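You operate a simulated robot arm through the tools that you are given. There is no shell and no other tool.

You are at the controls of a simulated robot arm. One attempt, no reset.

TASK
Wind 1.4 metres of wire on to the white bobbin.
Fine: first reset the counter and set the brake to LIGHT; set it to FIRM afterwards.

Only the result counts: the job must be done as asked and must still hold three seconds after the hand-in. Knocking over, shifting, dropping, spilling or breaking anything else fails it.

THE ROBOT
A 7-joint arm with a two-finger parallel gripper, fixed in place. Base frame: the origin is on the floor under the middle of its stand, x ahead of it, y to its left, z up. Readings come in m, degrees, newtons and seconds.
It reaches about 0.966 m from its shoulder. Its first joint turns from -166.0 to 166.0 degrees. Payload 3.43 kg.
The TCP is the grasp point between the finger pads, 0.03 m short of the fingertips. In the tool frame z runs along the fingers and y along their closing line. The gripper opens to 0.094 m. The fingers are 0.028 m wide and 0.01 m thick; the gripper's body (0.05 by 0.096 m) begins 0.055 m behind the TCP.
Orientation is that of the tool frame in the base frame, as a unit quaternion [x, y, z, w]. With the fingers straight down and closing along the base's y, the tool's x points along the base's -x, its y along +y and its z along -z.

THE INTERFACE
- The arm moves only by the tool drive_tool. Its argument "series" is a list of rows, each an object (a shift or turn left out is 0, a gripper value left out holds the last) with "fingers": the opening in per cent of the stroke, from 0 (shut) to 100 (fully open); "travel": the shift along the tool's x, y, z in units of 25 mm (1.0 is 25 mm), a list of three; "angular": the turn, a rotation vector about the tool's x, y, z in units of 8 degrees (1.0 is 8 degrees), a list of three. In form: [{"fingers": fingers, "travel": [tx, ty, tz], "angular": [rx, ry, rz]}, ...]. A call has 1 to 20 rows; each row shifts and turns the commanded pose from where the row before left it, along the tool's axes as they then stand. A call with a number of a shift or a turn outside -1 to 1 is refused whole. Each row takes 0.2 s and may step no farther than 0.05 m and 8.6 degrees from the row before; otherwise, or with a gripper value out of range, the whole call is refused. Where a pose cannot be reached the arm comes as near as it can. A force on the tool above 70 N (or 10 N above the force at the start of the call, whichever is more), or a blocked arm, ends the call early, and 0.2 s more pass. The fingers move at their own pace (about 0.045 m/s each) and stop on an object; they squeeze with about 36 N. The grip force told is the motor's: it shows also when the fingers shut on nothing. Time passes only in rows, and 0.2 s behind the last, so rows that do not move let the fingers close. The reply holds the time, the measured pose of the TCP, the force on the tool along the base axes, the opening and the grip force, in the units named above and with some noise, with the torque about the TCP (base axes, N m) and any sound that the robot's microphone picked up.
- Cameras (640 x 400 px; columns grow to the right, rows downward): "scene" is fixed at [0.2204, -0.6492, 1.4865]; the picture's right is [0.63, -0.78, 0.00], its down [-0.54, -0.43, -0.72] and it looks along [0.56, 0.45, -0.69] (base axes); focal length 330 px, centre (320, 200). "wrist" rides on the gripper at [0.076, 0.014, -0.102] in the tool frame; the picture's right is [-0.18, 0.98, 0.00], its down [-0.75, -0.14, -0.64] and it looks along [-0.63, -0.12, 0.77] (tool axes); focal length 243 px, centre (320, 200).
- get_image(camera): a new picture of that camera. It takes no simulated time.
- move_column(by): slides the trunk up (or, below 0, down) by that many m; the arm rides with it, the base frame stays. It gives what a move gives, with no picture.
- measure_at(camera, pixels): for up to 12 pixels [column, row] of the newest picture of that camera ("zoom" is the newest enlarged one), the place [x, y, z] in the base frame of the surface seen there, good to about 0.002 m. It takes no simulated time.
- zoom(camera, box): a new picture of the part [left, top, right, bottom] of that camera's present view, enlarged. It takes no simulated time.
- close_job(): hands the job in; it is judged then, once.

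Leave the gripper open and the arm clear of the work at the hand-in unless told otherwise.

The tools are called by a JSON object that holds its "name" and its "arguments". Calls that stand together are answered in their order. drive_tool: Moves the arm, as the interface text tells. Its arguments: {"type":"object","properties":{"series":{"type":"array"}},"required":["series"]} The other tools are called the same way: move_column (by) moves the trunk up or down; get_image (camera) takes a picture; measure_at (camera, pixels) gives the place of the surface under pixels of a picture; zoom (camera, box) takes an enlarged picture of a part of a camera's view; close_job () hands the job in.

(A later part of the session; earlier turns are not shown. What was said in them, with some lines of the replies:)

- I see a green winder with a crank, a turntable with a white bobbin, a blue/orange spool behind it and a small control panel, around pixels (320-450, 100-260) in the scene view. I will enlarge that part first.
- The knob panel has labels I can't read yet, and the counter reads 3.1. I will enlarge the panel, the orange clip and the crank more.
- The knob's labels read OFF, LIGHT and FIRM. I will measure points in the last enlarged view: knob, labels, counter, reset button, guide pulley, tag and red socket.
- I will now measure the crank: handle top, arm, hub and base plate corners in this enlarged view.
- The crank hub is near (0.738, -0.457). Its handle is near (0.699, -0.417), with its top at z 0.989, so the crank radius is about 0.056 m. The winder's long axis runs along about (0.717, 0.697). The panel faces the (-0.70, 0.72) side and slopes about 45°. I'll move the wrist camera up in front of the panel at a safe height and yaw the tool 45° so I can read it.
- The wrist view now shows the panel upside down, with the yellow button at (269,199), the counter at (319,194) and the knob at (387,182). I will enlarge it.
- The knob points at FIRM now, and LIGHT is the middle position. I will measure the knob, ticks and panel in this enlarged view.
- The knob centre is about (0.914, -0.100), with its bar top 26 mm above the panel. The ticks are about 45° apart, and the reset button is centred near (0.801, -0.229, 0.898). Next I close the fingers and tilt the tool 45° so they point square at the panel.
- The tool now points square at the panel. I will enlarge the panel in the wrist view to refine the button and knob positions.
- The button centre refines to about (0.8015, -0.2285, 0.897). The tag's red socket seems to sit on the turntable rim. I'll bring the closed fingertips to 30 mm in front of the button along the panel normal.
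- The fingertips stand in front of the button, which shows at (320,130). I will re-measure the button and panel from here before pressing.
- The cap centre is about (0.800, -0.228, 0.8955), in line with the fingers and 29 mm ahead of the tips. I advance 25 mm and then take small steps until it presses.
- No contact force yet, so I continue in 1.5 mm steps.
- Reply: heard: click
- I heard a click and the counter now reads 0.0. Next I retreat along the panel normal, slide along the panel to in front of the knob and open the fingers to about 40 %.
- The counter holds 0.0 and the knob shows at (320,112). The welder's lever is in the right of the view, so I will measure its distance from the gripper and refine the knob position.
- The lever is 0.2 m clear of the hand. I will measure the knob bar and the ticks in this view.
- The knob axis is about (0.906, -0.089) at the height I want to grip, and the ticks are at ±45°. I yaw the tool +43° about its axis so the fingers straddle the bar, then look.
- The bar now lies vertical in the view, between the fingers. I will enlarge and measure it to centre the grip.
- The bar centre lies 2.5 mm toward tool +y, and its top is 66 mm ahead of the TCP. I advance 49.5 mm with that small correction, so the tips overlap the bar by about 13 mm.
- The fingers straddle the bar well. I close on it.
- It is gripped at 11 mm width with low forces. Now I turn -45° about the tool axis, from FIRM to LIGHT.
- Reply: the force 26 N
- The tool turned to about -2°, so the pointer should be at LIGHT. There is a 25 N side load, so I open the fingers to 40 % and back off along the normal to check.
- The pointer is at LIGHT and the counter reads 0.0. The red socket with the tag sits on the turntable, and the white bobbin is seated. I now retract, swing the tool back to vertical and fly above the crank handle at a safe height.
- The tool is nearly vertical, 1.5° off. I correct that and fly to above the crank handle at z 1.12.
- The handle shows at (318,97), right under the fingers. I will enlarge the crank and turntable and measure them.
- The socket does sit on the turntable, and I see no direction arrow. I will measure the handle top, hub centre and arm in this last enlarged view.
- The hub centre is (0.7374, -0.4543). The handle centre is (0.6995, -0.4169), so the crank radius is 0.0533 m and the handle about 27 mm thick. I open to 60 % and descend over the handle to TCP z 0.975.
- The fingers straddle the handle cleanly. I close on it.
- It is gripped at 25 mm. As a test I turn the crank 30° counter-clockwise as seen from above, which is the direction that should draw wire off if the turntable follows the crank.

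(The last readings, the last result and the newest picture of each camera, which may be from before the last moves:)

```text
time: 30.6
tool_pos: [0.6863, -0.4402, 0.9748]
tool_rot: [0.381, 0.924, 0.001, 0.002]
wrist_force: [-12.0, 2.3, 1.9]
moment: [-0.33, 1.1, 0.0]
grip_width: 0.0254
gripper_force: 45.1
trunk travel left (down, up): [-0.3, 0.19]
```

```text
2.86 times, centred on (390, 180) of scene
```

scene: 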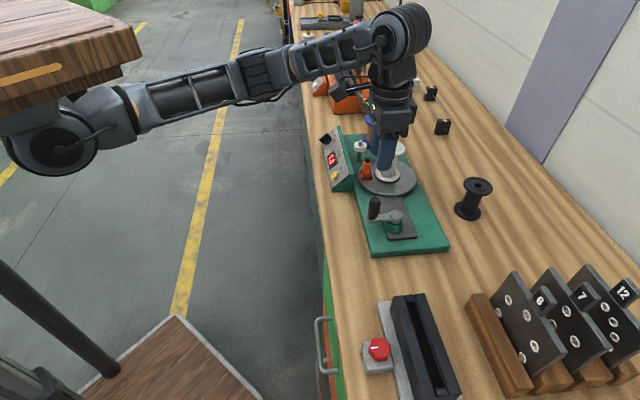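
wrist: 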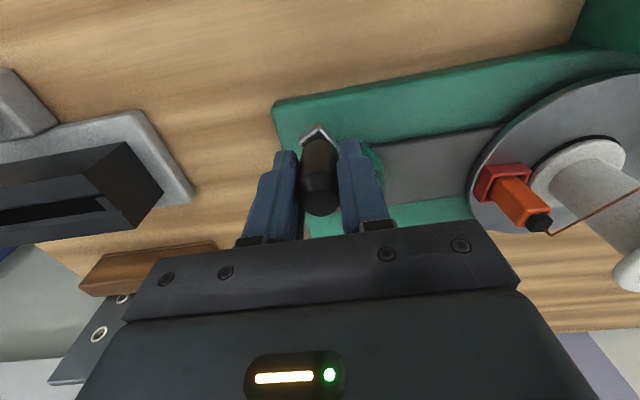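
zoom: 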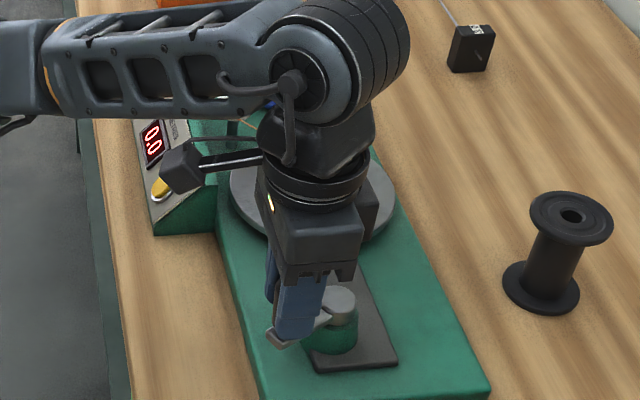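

The turntable turned about 90° counter-clockwise for 30° of crank, so it is geared about 3:1. The wire is being drawn toward the bobbin, and the counter (visible in the scene view) still reads 0.0. I continue gently from 30° to 120° of crank angle.

{"name": "drive_tool", "arguments": {"series": [{"travel": [-0.213, -0.304, 0]}, {"travel": [-0.263, -0.263, 0]}, {"travel": [-0.304, -0.213, 0]}, {"travel": [-0.337, -0.157, 0]}, {"travel": [-0.359, -0.096, 0]}, {"travel": [-0.37, -0.032, 0]}, {"travel": [-0.37, 0.032, 0]}, {"travel": [-0.359, 0.096, 0]}, {"travel": [-0.337, 0.157, 0]}, {}]}}

{"name": "get_image", "arguments": {"camera": "wrist"}}

{"name": "zoom", "arguments": {"camera": "scene", "box": [310, 110, 470, 250]}}

```text
time: 32.8
tool_pos: [0.7251, -0.5074, 0.9763]
tool_rot: [0.381, 0.925, 0.0, 0.004]
wrist_force: [-8.0, -38.0, 4.4]
moment: [-0.91, 0.44, -0.1]
grip_width: 0.0253
gripper_force: 44.9
trunk travel left (down, up): [-0.3, 0.19]
```

```text
taken
```

wrist: 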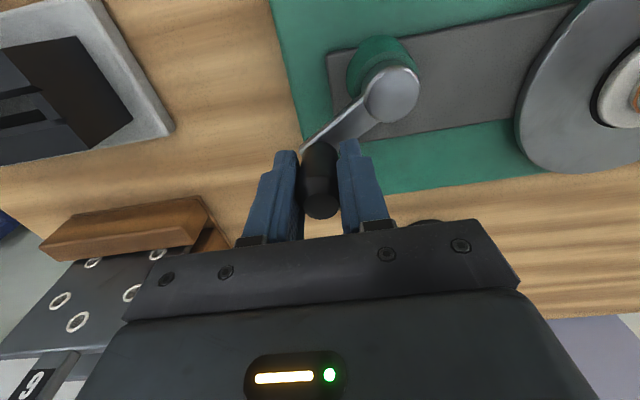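

```text
2.86 times, centred on (390, 180) of scene
```

zoom: 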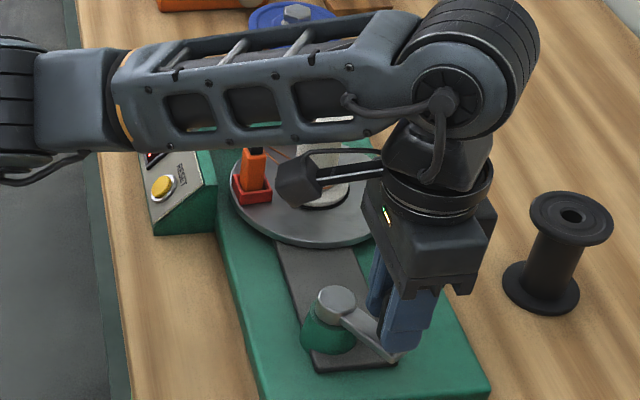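

The crank moves smoothly, but about 38 N of radial load shows my path is roughly 1.2 mm off in y. I correct that and turn on from 120° to 390°, where the counter can be seen again.

{"name": "drive_tool", "arguments": {"series": [{"travel": [-0.419, 0.283, 0]}, {"travel": [-0.338, 0.368, 0]}, {"travel": [-0.222, 0.45, 0]}, {"travel": [-0.111, 0.489, 0]}, {"travel": [0.007, 0.501, 0]}, {"travel": [0.123, 0.486, 0]}, {"travel": [0.233, 0.444, 0]}, {"travel": [0.33, 0.377, 0]}, {"travel": [0.409, 0.289, 0]}, {"travel": [0.466, 0.186, 0]}, {"travel": [0.496, 0.072, 0]}, {"travel": [0.499, -0.046, 0]}, {"travel": [0.475, -0.161, 0]}, {"travel": [0.424, -0.267, 0]}, {"travel": [0.35, -0.359, 0]}, {"travel": [0.256, -0.431, 0]}, {"travel": [0.149, -0.479, 0]}, {"travel": [0.033, -0.5, 0]}, {"travel": [-0.085, -0.494, 0]}, {"travel": [-0.198, -0.46, 0]}]}}

{"name": "get_image", "arguments": {"camera": "wrist"}}

{"name": "zoom", "arguments": {"camera": "scene", "box": [310, 110, 470, 250]}}

```text
time: 37.0
tool_pos: [0.6848, -0.4415, 0.9743]
tool_rot: [0.381, 0.924, 0.0, 0.002]
wrist_force: [-29.6, 7.6, -1.0]
moment: [-0.91, -0.05, -0.04]
grip_width: 0.0248
gripper_force: 45.3
trunk travel left (down, up): [-0.3, 0.19]
```

```text
taken
```

wrist: 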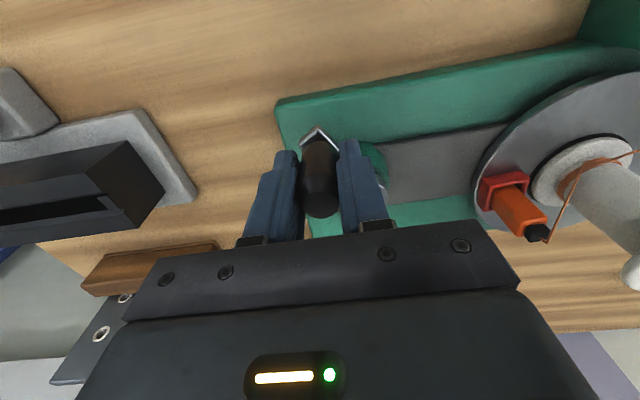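

```text
2.86 times, centred on (390, 180) of scene
```

zoom: 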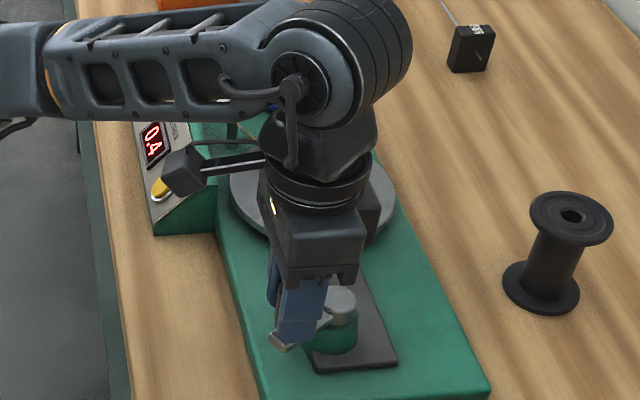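

The counter reads about 0.4 after 390° and the wire lies on the bobbin's core. I'll enlarge the counter to confirm.

{"name": "zoom", "arguments": {"camera": "scene", "box": [333, 135, 363, 160]}}

{"name": "zoom", "arguments": {"camera": "wrist", "box": [450, 70, 640, 300]}}

```text
16.00 times, centred on (348, 148) of scene
```

zoom: 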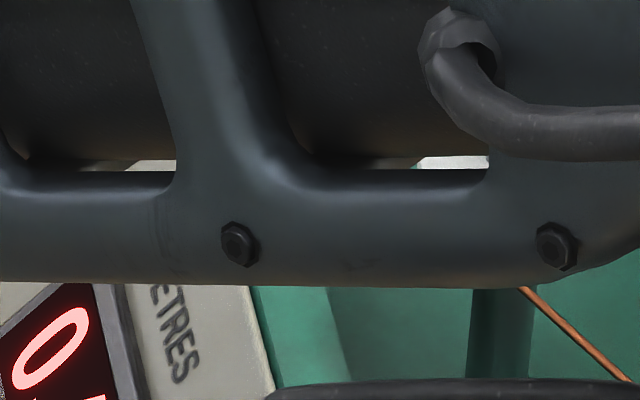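

```text
1.74 times, centred on (545, 185) of wrist
```

zoom: 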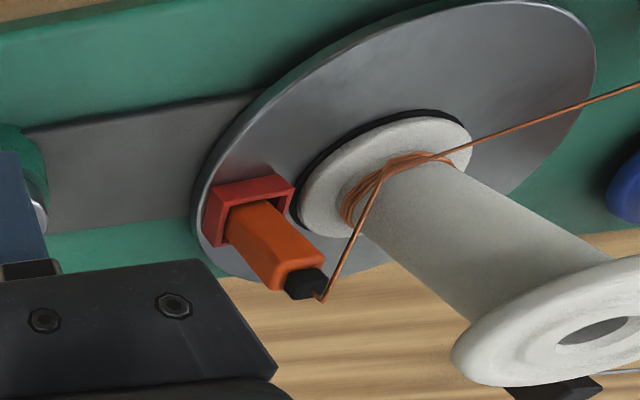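

The wire is winding properly on the bobbin and the counter shows 0.4. The residual force points outward at both ends, so the true radius is nearer 0.0543 m. I use that value and turn from 30° to 330° of the next revolution.

{"name": "drive_tool", "arguments": {"series": [{"travel": [-0.317, -0.466, 0]}, {"travel": [-0.45, -0.345, 0]}, {"travel": [-0.524, -0.217, 0]}, {"travel": [-0.562, -0.074, 0]}, {"travel": [-0.562, 0.074, 0]}, {"travel": [-0.524, 0.217, 0]}, {"travel": [-0.45, 0.345, 0]}, {"travel": [-0.345, 0.45, 0]}, {"travel": [-0.217, 0.524, 0]}, {"travel": [-0.074, 0.562, 0]}, {"travel": [0.074, 0.562, 0]}, {"travel": [0.217, 0.524, 0]}, {"travel": [0.345, 0.45, 0]}, {"travel": [0.45, 0.345, 0]}, {"travel": [0.524, 0.217, 0]}, {"travel": [0.562, 0.074, 0]}, {"travel": [0.562, -0.074, 0]}, {"travel": [0.524, -0.217, 0]}, {"travel": [0.45, -0.345, 0]}, {"travel": [0.345, -0.45, 0]}]}}

{"name": "zoom", "arguments": {"camera": "scene", "box": [310, 110, 470, 250]}}

```text
time: 41.2
tool_pos: [0.7227, -0.4021, 0.9747]
tool_rot: [0.381, 0.924, 0.002, 0.002]
wrist_force: [-3.7, 10.8, -10.6]
moment: [-0.32, 0.46, 0.02]
grip_width: 0.0248
gripper_force: 44.9
trunk travel left (down, up): [-0.3, 0.19]
```

```text
2.86 times, centred on (390, 180) of scene
```

zoom: 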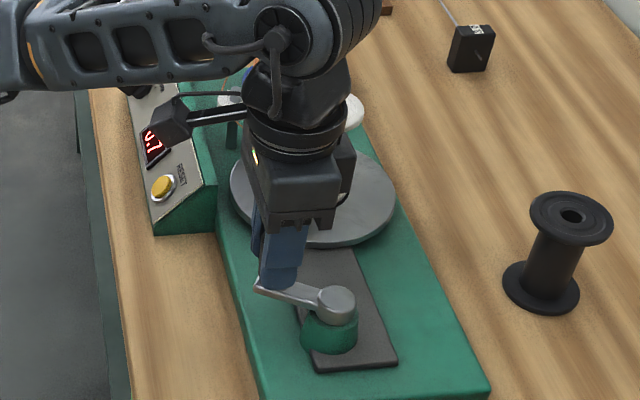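

Forces are low now and the counter shows .7 after 690°. I go on for another 300°, from 330° to 270°.

{"name": "drive_tool", "arguments": {"series": [{"travel": [0.217, -0.524, 0]}, {"travel": [0.074, -0.562, 0]}, {"travel": [-0.074, -0.562, 0]}, {"travel": [-0.217, -0.524, 0]}, {"travel": [-0.345, -0.45, 0]}, {"travel": [-0.45, -0.345, 0]}, {"travel": [-0.524, -0.217, 0]}, {"travel": [-0.562, -0.074, 0]}, {"travel": [-0.562, 0.074, 0]}, {"travel": [-0.524, 0.217, 0]}, {"travel": [-0.45, 0.345, 0]}, {"travel": [-0.345, 0.45, 0]}, {"travel": [-0.217, 0.524, 0]}, {"travel": [-0.074, 0.562, 0]}, {"travel": [0.074, 0.562, 0]}, {"travel": [0.217, 0.524, 0]}, {"travel": [0.345, 0.45, 0]}, {"travel": [0.45, 0.345, 0]}, {"travel": [0.524, 0.217, 0]}, {"travel": [0.562, 0.074, 0]}]}}

{"name": "zoom", "arguments": {"camera": "scene", "box": [310, 110, 470, 250]}}

{"name": "get_image", "arguments": {"camera": "wrist"}}

```text
time: 45.4
tool_pos: [0.776, -0.4161, 0.9754]
tool_rot: [0.381, 0.925, 0.002, 0.002]
wrist_force: [-2.7, -3.6, -8.8]
moment: [-0.24, 0.3, 0.03]
grip_width: 0.0248
gripper_force: 45.0
trunk travel left (down, up): [-0.3, 0.19]
```

```text
2.86 times, centred on (390, 180) of scene
```

zoom: 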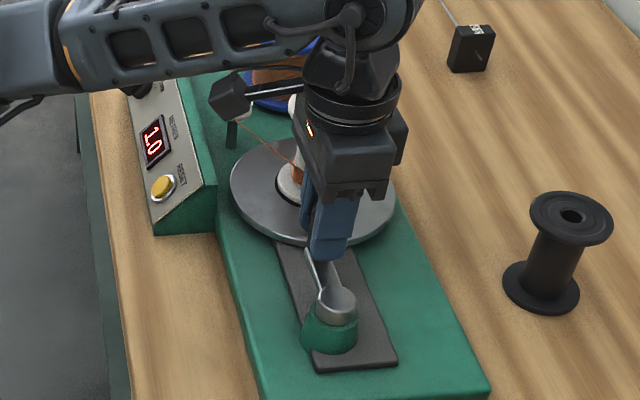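

```text
taken
```

wrist: 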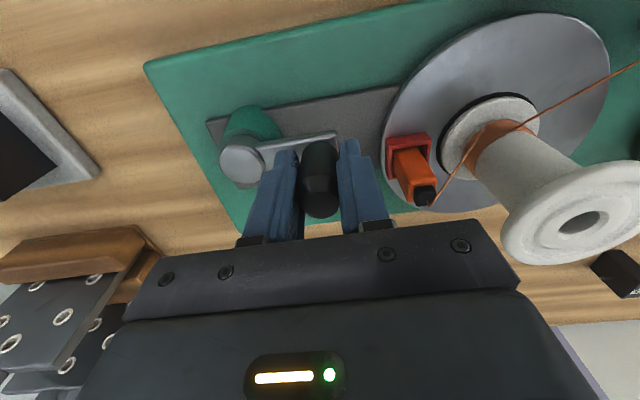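

The counter reads 1.0 at 990° of total crank angle. I now go in small steps to find where the display ticks over, so I can work out the exact scale and rounding. First 15° more.

{"name": "drive_tool", "arguments": {"series": [{"travel": [0.562, -0.074, 0]}]}}

{"name": "zoom", "arguments": {"camera": "scene", "box": [316, 145, 356, 175]}}

```text
time: 45.8
tool_pos: [0.7658, -0.4073, 0.9739]
tool_rot: [0.381, 0.924, 0.0, 0.002]
wrist_force: [-2.1, -5.2, -8.4]
moment: [-0.54, 0.18, 0.01]
grip_width: 0.0251
gripper_force: 44.7
trunk travel left (down, up): [-0.3, 0.19]
```

```text
13.33 times, centred on (336, 160) of scene
```

zoom: 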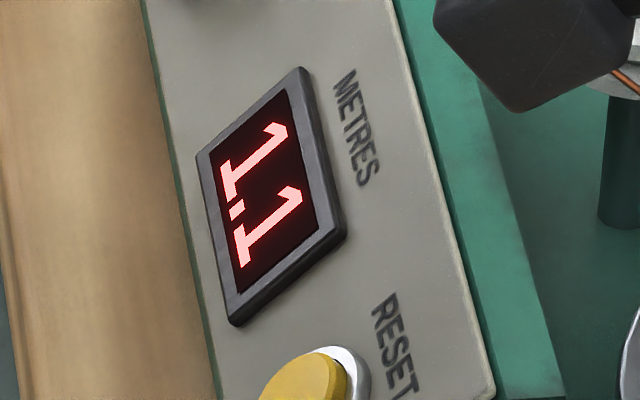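

The display went from 1.0 to 1.1 between 990° and 1005°. I move on to 1065° and look again.

{"name": "drive_tool", "arguments": {"series": [{"travel": [0.524, -0.217, 0]}, {"travel": [0.45, -0.345, 0]}, {"travel": [0.345, -0.45, 0]}, {"travel": [0.217, -0.524, 0]}]}}

{"name": "zoom", "arguments": {"camera": "scene", "box": [316, 145, 356, 175]}}

```text
time: 46.8
tool_pos: [0.7095, -0.4079, 0.9762]
tool_rot: [0.381, 0.925, 0.002, 0.002]
wrist_force: [-4.3, 4.9, -4.4]
moment: [-0.51, 0.14, 0.02]
grip_width: 0.0249
gripper_force: 44.9
trunk travel left (down, up): [-0.3, 0.19]
```

```text
13.33 times, centred on (336, 160) of scene
```

zoom: 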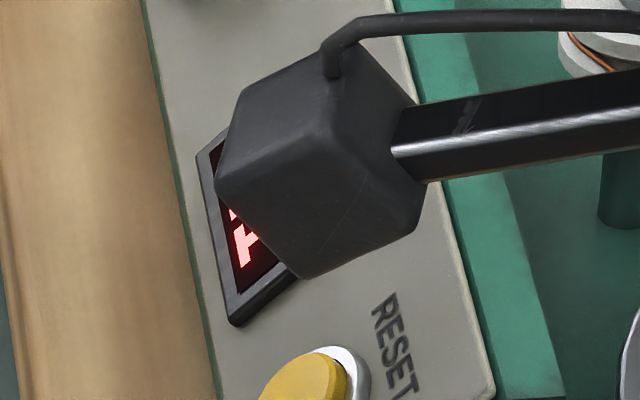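

The lower digit's foot still looks like a 1. I step on 15° to 1080° in 5° rows.

{"name": "drive_tool", "arguments": {"series": [{"travel": [0.041, -0.185, 0]}, {"travel": [0.025, -0.188, 0]}, {"travel": [0.008, -0.189, 0]}]}}

{"name": "zoom", "arguments": {"camera": "scene", "box": [316, 145, 356, 175]}}

```text
time: 47.6
tool_pos: [0.6985, -0.4162, 0.9748]
tool_rot: [0.381, 0.925, 0.001, 0.001]
wrist_force: [-13.4, 11.8, -6.3]
moment: [-0.21, 0.54, -0.02]
grip_width: 0.0249
gripper_force: 45.2
trunk travel left (down, up): [-0.3, 0.19]
```

```text
13.33 times, centred on (336, 160) of scene
```

zoom: 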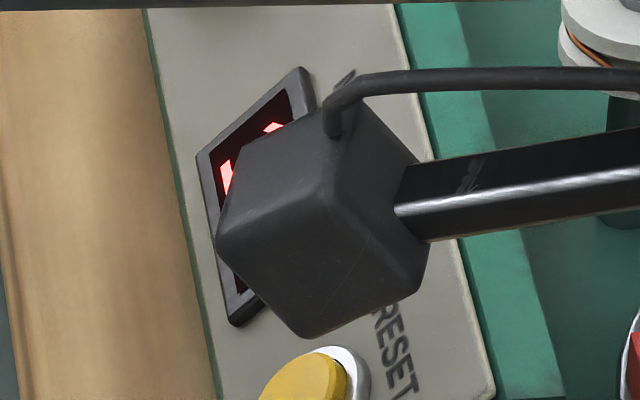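

The camera box hides the display here. The expected 1.3→1.4 tick is at about 1270–1290°, so I turn on to 1275° (195° in this revolution) and look again.

{"name": "drive_tool", "arguments": {"series": [{"travel": [-0.066, -0.562, 0]}, {"travel": [-0.217, -0.524, 0]}, {"travel": [-0.345, -0.45, 0]}, {"travel": [-0.45, -0.345, 0]}, {"travel": [-0.524, -0.217, 0]}, {"travel": [-0.562, -0.074, 0]}, {"travel": [-0.562, 0.074, 0]}, {"travel": [-0.524, 0.217, 0]}, {"travel": [-0.45, 0.345, 0]}, {"travel": [-0.345, 0.45, 0]}, {"travel": [-0.217, 0.524, 0]}, {"travel": [-0.074, 0.562, 0]}, {"travel": [0.074, 0.562, 0]}]}}

{"name": "zoom", "arguments": {"camera": "scene", "box": [316, 145, 356, 175]}}

{"name": "zoom", "arguments": {"camera": "scene", "box": [310, 110, 470, 250]}}

```text
time: 50.4
tool_pos: [0.7878, -0.4789, 0.9741]
tool_rot: [0.38, 0.925, 0.003, 0.002]
wrist_force: [15.0, -6.9, 1.5]
moment: [0.01, 1.1, -0.01]
grip_width: 0.0248
gripper_force: 44.9
trunk travel left (down, up): [-0.3, 0.19]
```

```text
13.33 times, centred on (336, 160) of scene
```

zoom: 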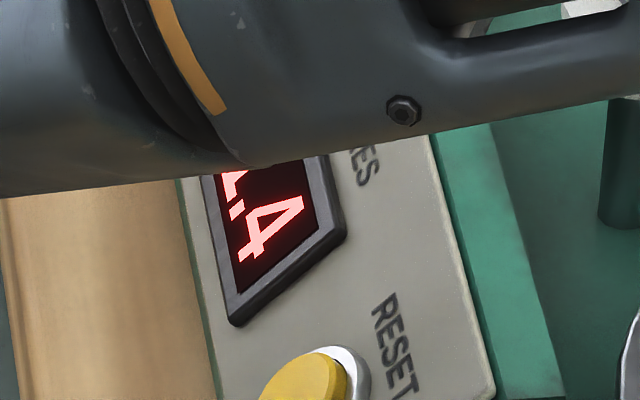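

```text
2.86 times, centred on (390, 180) of scene
```

zoom: 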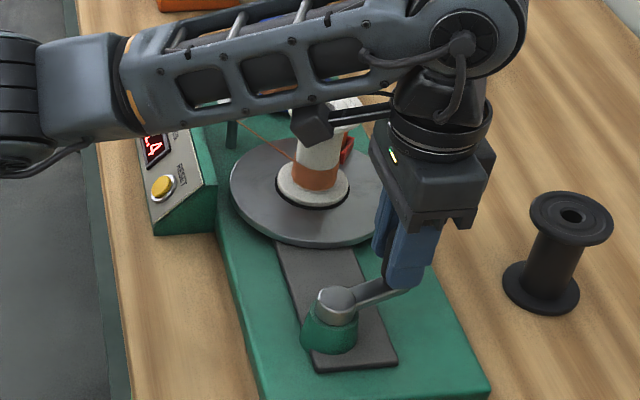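

The display reads 1.4 at about 1278° of crank. The two readings fit a round-to-nearest display at about 0.00106 m/deg, or a truncating one at about 0.0011 m/deg. To tell these apart I'll look at the bobbin core from the wrist camera, which costs no time.

{"name": "get_image", "arguments": {"camera": "wrist"}}

{"name": "zoom", "arguments": {"camera": "scene", "box": [370, 130, 420, 190]}}

```text
taken
```

wrist: 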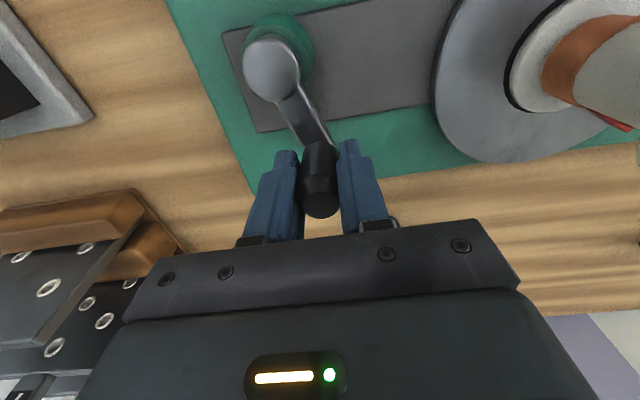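

```text
6.67 times, centred on (395, 160) of scene
```

zoom: 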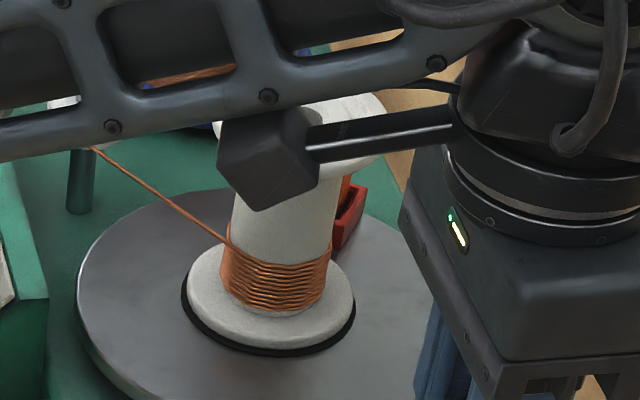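

About eleven wraps show on the core. I'll enlarge the core strongly and get its diameter from the silhouette.

{"name": "zoom", "arguments": {"camera": "scene", "box": [382, 158, 410, 178]}}

{"name": "measure_at", "arguments": {"camera": "zoom", "pixels": [[100, 60], [150, 60], [200, 60], [250, 60], [300, 60], [350, 60], [150, 100], [250, 100], [330, 100], [200, 30], [280, 30], [320, 30]]}}

```text
16.00 times, centred on (396, 168) of scene
```

zoom: 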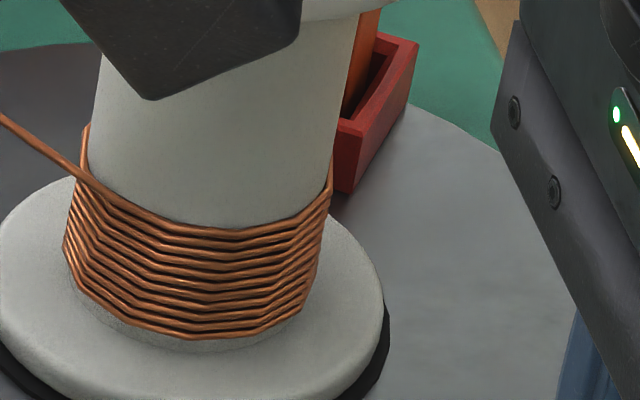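

```text
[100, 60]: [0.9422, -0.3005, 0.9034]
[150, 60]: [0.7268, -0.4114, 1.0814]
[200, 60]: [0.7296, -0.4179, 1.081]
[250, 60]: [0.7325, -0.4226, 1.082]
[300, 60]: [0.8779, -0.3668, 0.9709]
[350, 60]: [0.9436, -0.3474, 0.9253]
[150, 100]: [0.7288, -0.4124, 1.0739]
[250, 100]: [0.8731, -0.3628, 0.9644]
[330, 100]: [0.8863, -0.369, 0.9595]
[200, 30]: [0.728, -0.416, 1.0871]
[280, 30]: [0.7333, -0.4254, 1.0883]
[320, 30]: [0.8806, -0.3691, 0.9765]
```

The core silhouette gives a radius of 20.0 mm. That fits a round-to-nearest display with about 1.35 m wound now; a truncating display would mean about 1.41 m. A crank angle of about 1305° gives 1.38–1.43 m under either reading. I turn 27° further.

{"name": "drive_tool", "arguments": {"series": [{"travel": [0.114, 0.321, 0]}, {"travel": [0.163, 0.3, 0]}, {"travel": [0.207, 0.27, 0]}, {}]}}

{"name": "zoom", "arguments": {"camera": "scene", "box": [316, 145, 356, 175]}}

{"name": "get_image", "arguments": {"camera": "wrist"}}

```text
time: 51.4
tool_pos: [0.7926, -0.4553, 0.9747]
tool_rot: [0.381, 0.925, 0.002, 0.002]
wrist_force: [10.0, 1.1, 0.0]
moment: [-0.37, 0.64, 0.01]
grip_width: 0.0248
gripper_force: 44.6
trunk travel left (down, up): [-0.3, 0.19]
```

```text
13.33 times, centred on (336, 160) of scene
```

zoom: 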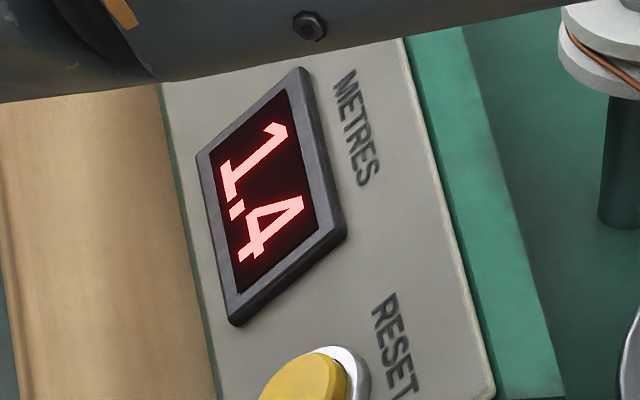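

```text
taken
```

wrist: 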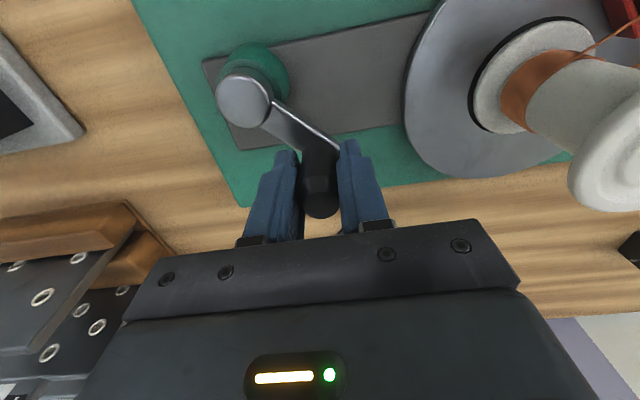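

The display reads 1.4 and the crank stands at about 1304°, inside the safe band. I open the fingers and lift straight up off the handle.

{"name": "drive_tool", "arguments": {"series": [{"fingers": 60}, {}, {}, {}, {"travel": [0, 0, -0.4]}, {"travel": [0, 0, -0.8]}, {"travel": [0, 0, -1]}, {"travel": [0, 0, -1]}, {"travel": [0, 0, -1]}, {"travel": [0, 0, -1]}, {}]}}

{"name": "get_image", "arguments": {"camera": "wrist"}}

{"name": "zoom", "arguments": {"camera": "scene", "box": [310, 110, 470, 250]}}

```text
time: 53.8
tool_pos: [0.7912, -0.4569, 1.1055]
tool_rot: [0.38, 0.925, 0.001, 0.002]
wrist_force: [-0.9, 0.8, 0.0]
moment: [-0.01, 0.01, -0.02]
grip_width: 0.0565
gripper_force: 0.1
trunk travel left (down, up): [-0.3, 0.19]
```

```text
taken
```

wrist: 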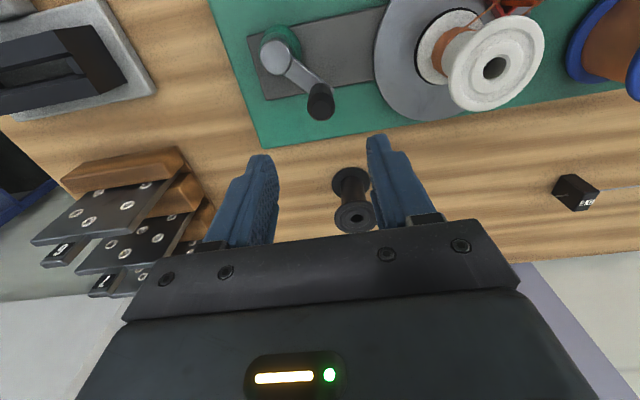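

```text
2.86 times, centred on (390, 180) of scene
```

zoom: 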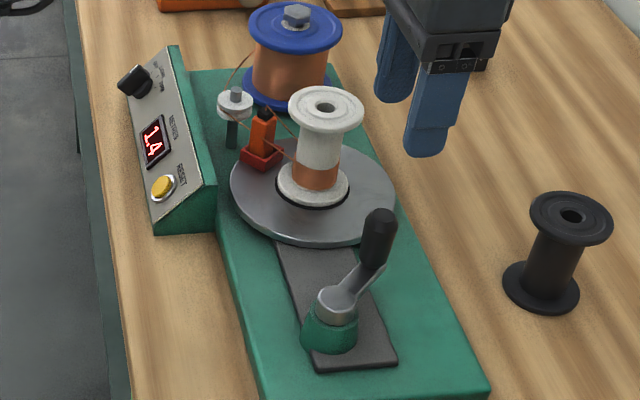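

The crank stayed put, the counter holds 1.4, and the tag and bobbin are in place. Now I fly back to the side of the panel at safe height to set the brake to FIRM.

{"name": "drive_tool", "arguments": {"series": [{"fingers": 40, "travel": [0.787, 0.925, 0]}, {"travel": [0.787, 0.925, 0]}, {"travel": [0.787, 0.925, 0]}, {"travel": [0.787, 0.925, 0]}, {"travel": [0.787, 0.925, 0]}, {"travel": [0.787, 0.925, 0]}, {"travel": [0.787, 0.925, 0]}, {"travel": [0.787, 0.925, 0]}, {"travel": [0.787, 0.925, 0]}, {"travel": [0.787, 0.925, 0]}, {"travel": [0.787, 0.925, 0]}, {"travel": [0.787, 0.925, 0]}, {"travel": [0.787, 0.925, 0]}, {"travel": [0.787, 0.925, 0]}, {"travel": [0.787, 0.925, 0]}, {}]}}

{"name": "drive_tool", "arguments": {"series": [{"angular": [0, -0.9375, 0]}, {"angular": [0, -0.9375, 0]}, {"angular": [0, -0.9375, 0]}, {"angular": [0, -0.9375, 0]}, {"angular": [0, -0.9375, 0]}, {"angular": [0, -0.9375, 0]}, {}]}}

{"name": "get_image", "arguments": {"camera": "wrist"}}

```text
time: 57.2
tool_pos: [0.8258, -0.0027, 1.1061]
tool_rot: [0.38, 0.925, 0.001, 0.002]
wrist_force: [0.2, 0.3, -0.6]
moment: [0.02, 0.04, 0.0]
grip_width: 0.0376
gripper_force: 0.0
trunk travel left (down, up): [-0.3, 0.19]
```

```text
time: 58.8
tool_pos: [0.8247, -0.0023, 1.1068]
tool_rot: [0.351, 0.854, -0.143, 0.357]
wrist_force: [0.0, -0.2, 0.0]
moment: [-0.01, 0.0, 0.0]
grip_width: 0.0375
gripper_force: 0.0
trunk travel left (down, up): [-0.3, 0.19]
```

```text
taken
```

wrist: 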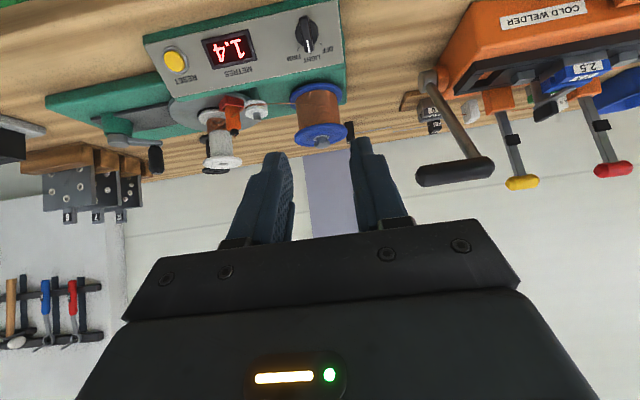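

The counter still shows 1.4 and the knob is at LIGHT. I move to 60 mm in front of the grip position on the knob and check alignment.

{"name": "drive_tool", "arguments": {"series": [{"travel": [0.262, -0.028, 0.882]}, {"travel": [0.262, -0.028, 0.882]}, {"travel": [0.262, -0.028, 0.882]}, {"travel": [0.262, -0.028, 0.882]}, {"travel": [0.262, -0.028, 0.882]}, {"travel": [0.262, -0.028, 0.882]}, {"travel": [0.262, -0.028, 0.882]}, {}]}}

{"name": "get_image", "arguments": {"camera": "wrist"}}

{"name": "zoom", "arguments": {"camera": "wrist", "box": [270, 70, 370, 150]}}

```text
time: 60.6
tool_pos: [0.8782, -0.0615, 0.9628]
tool_rot: [0.353, 0.853, -0.144, 0.356]
wrist_force: [-0.2, -0.3, 0.2]
moment: [-0.01, 0.02, 0.01]
grip_width: 0.0376
gripper_force: 0.1
trunk travel left (down, up): [-0.3, 0.19]
```

```text
taken
```

wrist: 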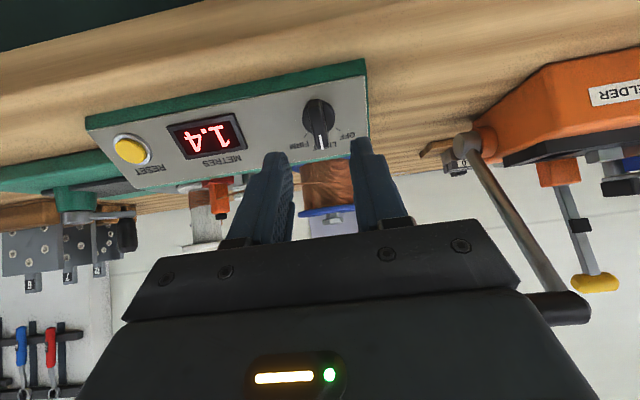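

```text
5.00 times, centred on (320, 110) of wrist
```

zoom: 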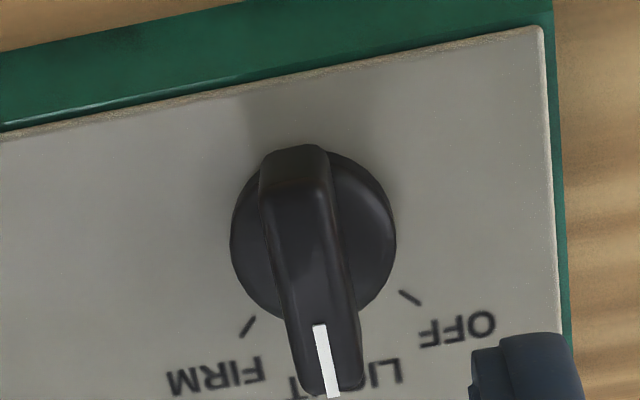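

The bar sits between the fingers, pointing at LIGHT. I will measure its position relative to the fingers.

{"name": "measure_at", "arguments": {"camera": "zoom", "pixels": [[272, 230], [300, 230], [330, 230], [290, 300], [318, 300], [345, 300], [275, 190], [300, 190], [320, 190], [325, 360], [300, 160], [240, 260]]}}

```text
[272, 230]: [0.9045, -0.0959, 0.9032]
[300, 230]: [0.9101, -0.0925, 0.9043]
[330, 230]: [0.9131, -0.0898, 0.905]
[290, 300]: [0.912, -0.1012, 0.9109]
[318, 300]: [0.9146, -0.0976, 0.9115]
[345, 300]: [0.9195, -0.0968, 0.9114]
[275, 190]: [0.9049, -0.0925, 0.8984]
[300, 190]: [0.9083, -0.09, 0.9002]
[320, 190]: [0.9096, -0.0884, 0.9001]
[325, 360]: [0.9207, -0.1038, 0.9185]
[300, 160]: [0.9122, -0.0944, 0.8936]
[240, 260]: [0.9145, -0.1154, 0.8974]
```

It is centred within 1 mm, and the bar top is 73.5 mm ahead of the TCP. I advance 57 mm and close on the bar.

{"name": "drive_tool", "arguments": {"series": [{"travel": [0, -0.02, 0.6]}, {"travel": [0, 0, 0.6]}, {"travel": [0, 0, 0.6]}, {"travel": [0, 0, 0.48]}, {}]}}

{"name": "zoom", "arguments": {"camera": "scene", "box": [280, 100, 400, 190]}}

{"name": "zoom", "arguments": {"camera": "wrist", "box": [220, 80, 420, 220]}}

```text
time: 61.8
tool_pos: [0.9061, -0.0887, 0.9233]
tool_rot: [0.353, 0.853, -0.146, 0.356]
wrist_force: [0.4, 0.6, -0.1]
moment: [0.01, 0.02, 0.0]
grip_width: 0.0375
gripper_force: 0.0
trunk travel left (down, up): [-0.3, 0.19]
```

```text
4.44 times, centred on (340, 145) of scene
```

zoom: 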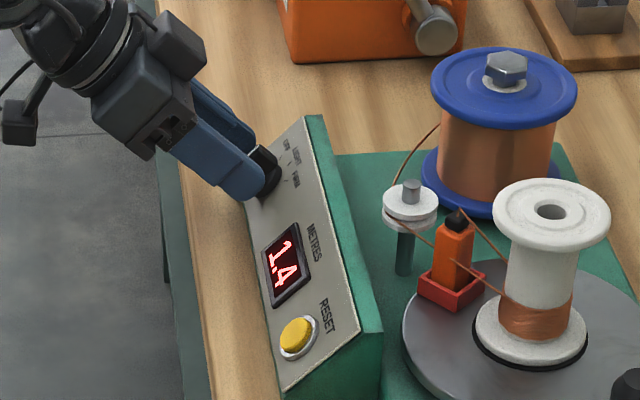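

```text
2.86 times, centred on (320, 150) of wrist
```

zoom: 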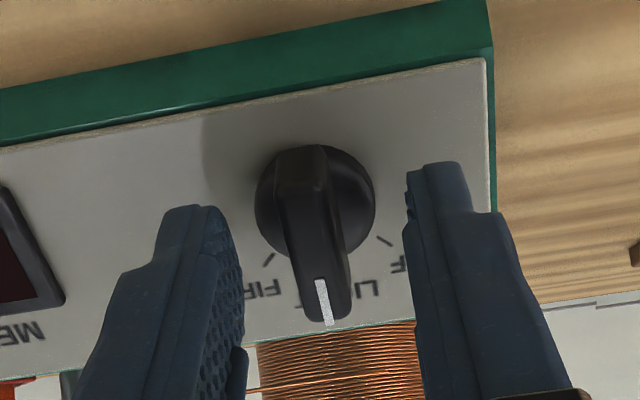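

The bar is between the pads with the counter at 1.4. I close the fingers on it.

{"name": "drive_tool", "arguments": {"series": [{"fingers": 0}, {}, {}, {}, {}]}}

```text
time: 63.0
tool_pos: [0.9053, -0.0896, 0.923]
tool_rot: [0.353, 0.853, -0.145, 0.356]
wrist_force: [-10.5, -6.7, -0.4]
moment: [0.09, 0.64, -0.4]
grip_width: 0.011
gripper_force: 44.6
trunk travel left (down, up): [-0.3, 0.19]
```

It is gripped at 11 mm. I turn +45° about the tool axis, from LIGHT to FIRM.

{"name": "drive_tool", "arguments": {"series": [{"angular": [0, 0, 0.71]}, {"angular": [0, 0, 0.71]}, {"angular": [0, 0, 0.71]}, {"angular": [0, 0, 0.71]}, {"angular": [0, 0, 0.71]}, {"angular": [0, 0, 0.71]}, {"angular": [0, 0, 0.71]}, {"angular": [0, 0, 0.71]}, {}]}}

{"name": "zoom", "arguments": {"camera": "wrist", "box": [220, 80, 420, 220]}}

```text
time: 65.0
tool_pos: [0.9049, -0.0889, 0.9242]
tool_rot: [0.655, 0.651, 0.005, 0.384]
wrist_force: [2.0, -11.4, -6.2]
moment: [-1.06, 0.36, -0.41]
grip_width: 0.0109
gripper_force: 43.9
trunk travel left (down, up): [-0.3, 0.19]
```

```text
2.86 times, centred on (320, 150) of wrist
```

zoom: 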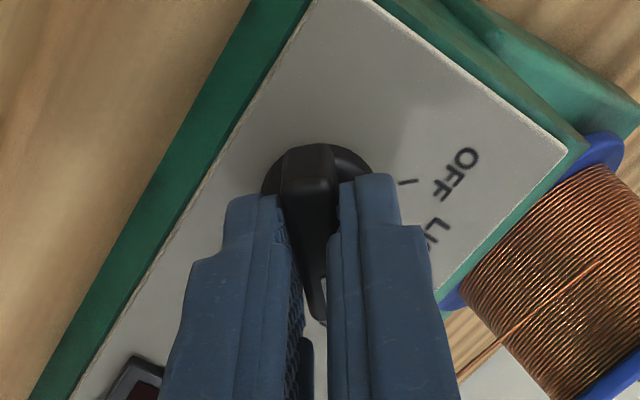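

The knob has followed the turn. I open the fingers and back off along the tool axis to check the pointer.

{"name": "drive_tool", "arguments": {"series": [{"fingers": 40}, {}, {}, {}, {"travel": [0, 0, -0.6]}, {"travel": [0, 0, -1]}, {"travel": [0, 0, -1]}, {"travel": [0, 0, -1]}, {}]}}

{"name": "get_image", "arguments": {"camera": "wrist"}}

{"name": "zoom", "arguments": {"camera": "scene", "box": [300, 110, 380, 180]}}

```text
time: 67.0
tool_pos: [0.8598, -0.0437, 0.9872]
tool_rot: [0.655, 0.651, 0.005, 0.383]
wrist_force: [-0.1, 0.5, 0.6]
moment: [0.01, 0.0, 0.01]
grip_width: 0.0379
gripper_force: 0.1
trunk travel left (down, up): [-0.3, 0.19]
```

```text
taken
```

wrist: 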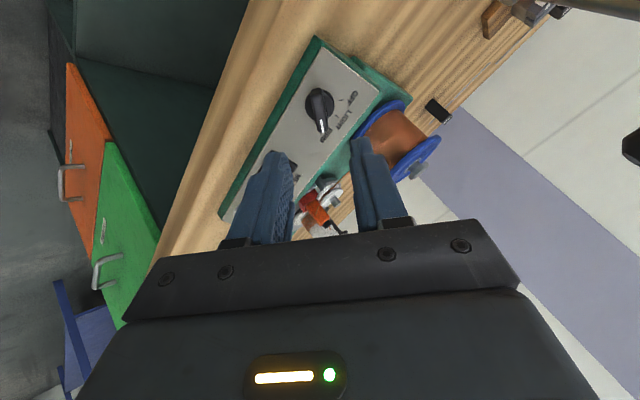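

```text
5.71 times, centred on (340, 145) of scene
```

zoom: 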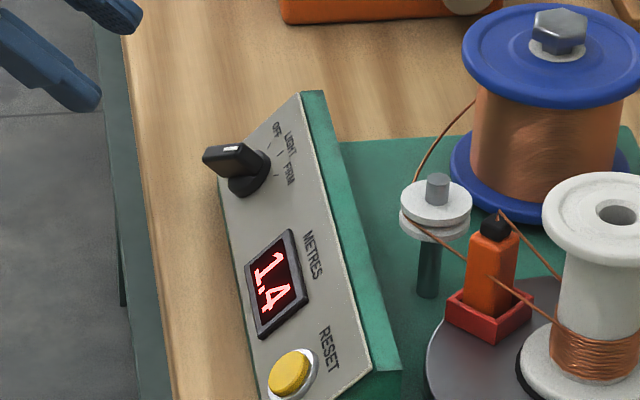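

The scene view looks like the original FIRM setting, with the counter at 1.4. I will enlarge the knob in the wrist view to confirm.

{"name": "zoom", "arguments": {"camera": "wrist", "box": [280, 70, 380, 160]}}

{"name": "measure_at", "arguments": {"camera": "wrist", "pixels": [[630, 150], [560, 10], [435, 110]]}}

```text
4.44 times, centred on (330, 115) of wrist
```

zoom: 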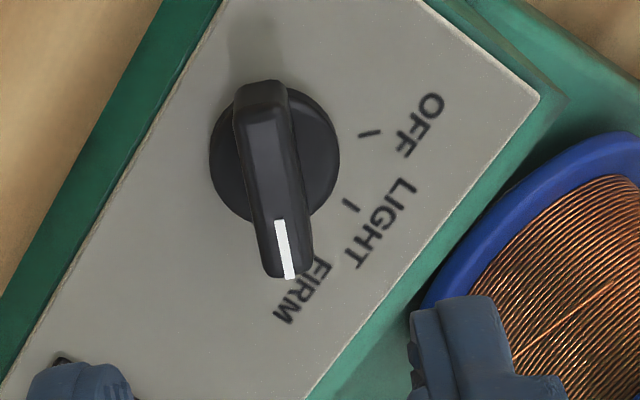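

```text
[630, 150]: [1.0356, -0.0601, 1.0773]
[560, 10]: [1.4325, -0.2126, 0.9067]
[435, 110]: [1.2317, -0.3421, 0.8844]
```

The pointer covers the FIRM tick as at the start, so the brake is FIRM. I retreat the arm further from the work and open the gripper fully.

{"name": "drive_tool", "arguments": {"series": [{"travel": [0, 0, -1]}, {"travel": [0, 0, -1]}, {"travel": [0, 0, -1]}, {"travel": [0, 0, -1]}, {"travel": [0, 0, -1]}, {"fingers": 100, "travel": [0, 0, -1]}, {"travel": [0, 0, -1]}, {}, {}, {}, {}, {}]}}

{"name": "get_image", "arguments": {"camera": "scene"}}

{"name": "zoom", "arguments": {"camera": "scene", "box": [300, 100, 460, 220]}}

{"name": "zoom", "arguments": {"camera": "scene", "box": [316, 124, 364, 154]}}

```text
time: 69.6
tool_pos: [0.7723, 0.043, 1.1109]
tool_rot: [0.655, 0.651, 0.005, 0.384]
wrist_force: [0.3, -0.3, -0.4]
moment: [-0.02, 0.02, 0.03]
grip_width: 0.0941
gripper_force: 0.1
trunk travel left (down, up): [-0.3, 0.19]
```

```text
taken
```

scene: 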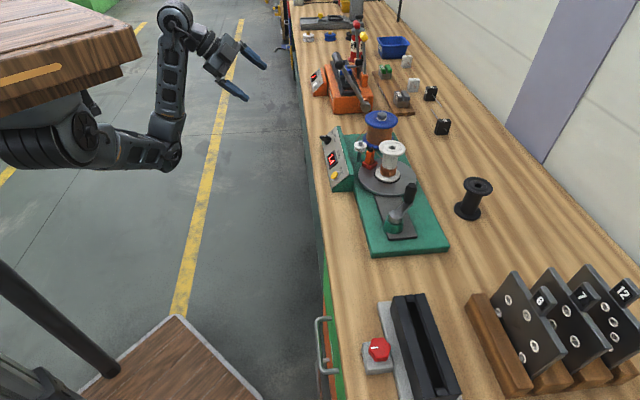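

```text
3.33 times, centred on (380, 160) of scene
```

zoom: 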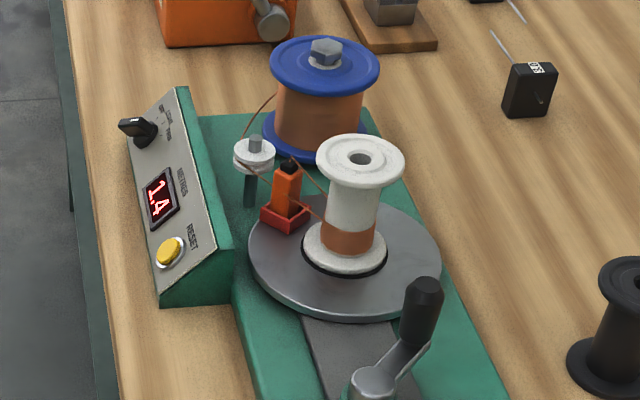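

```text
13.33 times, centred on (340, 139) of scene
```

zoom: 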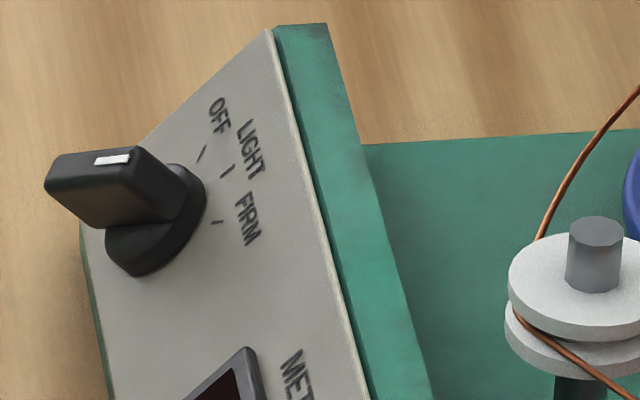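

The knob matches its original FIRM position. The counter holds 1.4, the wire lies on the white bobbin with the tag still in its socket, and nothing else has moved. The arm is clear with the gripper open, so I hand the job in.

{"name": "close_job", "arguments": {}}

```text
The job is handed in.
```

The counter shows 1.4 m wound on the white bobbin, and the job is handed in. I don't know the result of the judging.

- **Counter and brake:** I reset the counter to 0.0 and set the brake to LIGHT before winding. Afterwards I set it back to FIRM, and the knob sits exactly where it did at the start.
- **Length:** the display only shows tenths of a metre. I stopped at a crank angle that gives about 1.38 m if the display rounds, or about 1.43 m if it cuts off the extra digits. I think rounding is more likely.
- **Wire:** the wire lies on the bobbin core and its end tag is still in the socket on the turntable. The stretch between the supply spool and the guide pulley looks slightly slack.
- **Surroundings:** I saw nothing else moved or knocked over. The gripper is open and the arm is clear of the winder.
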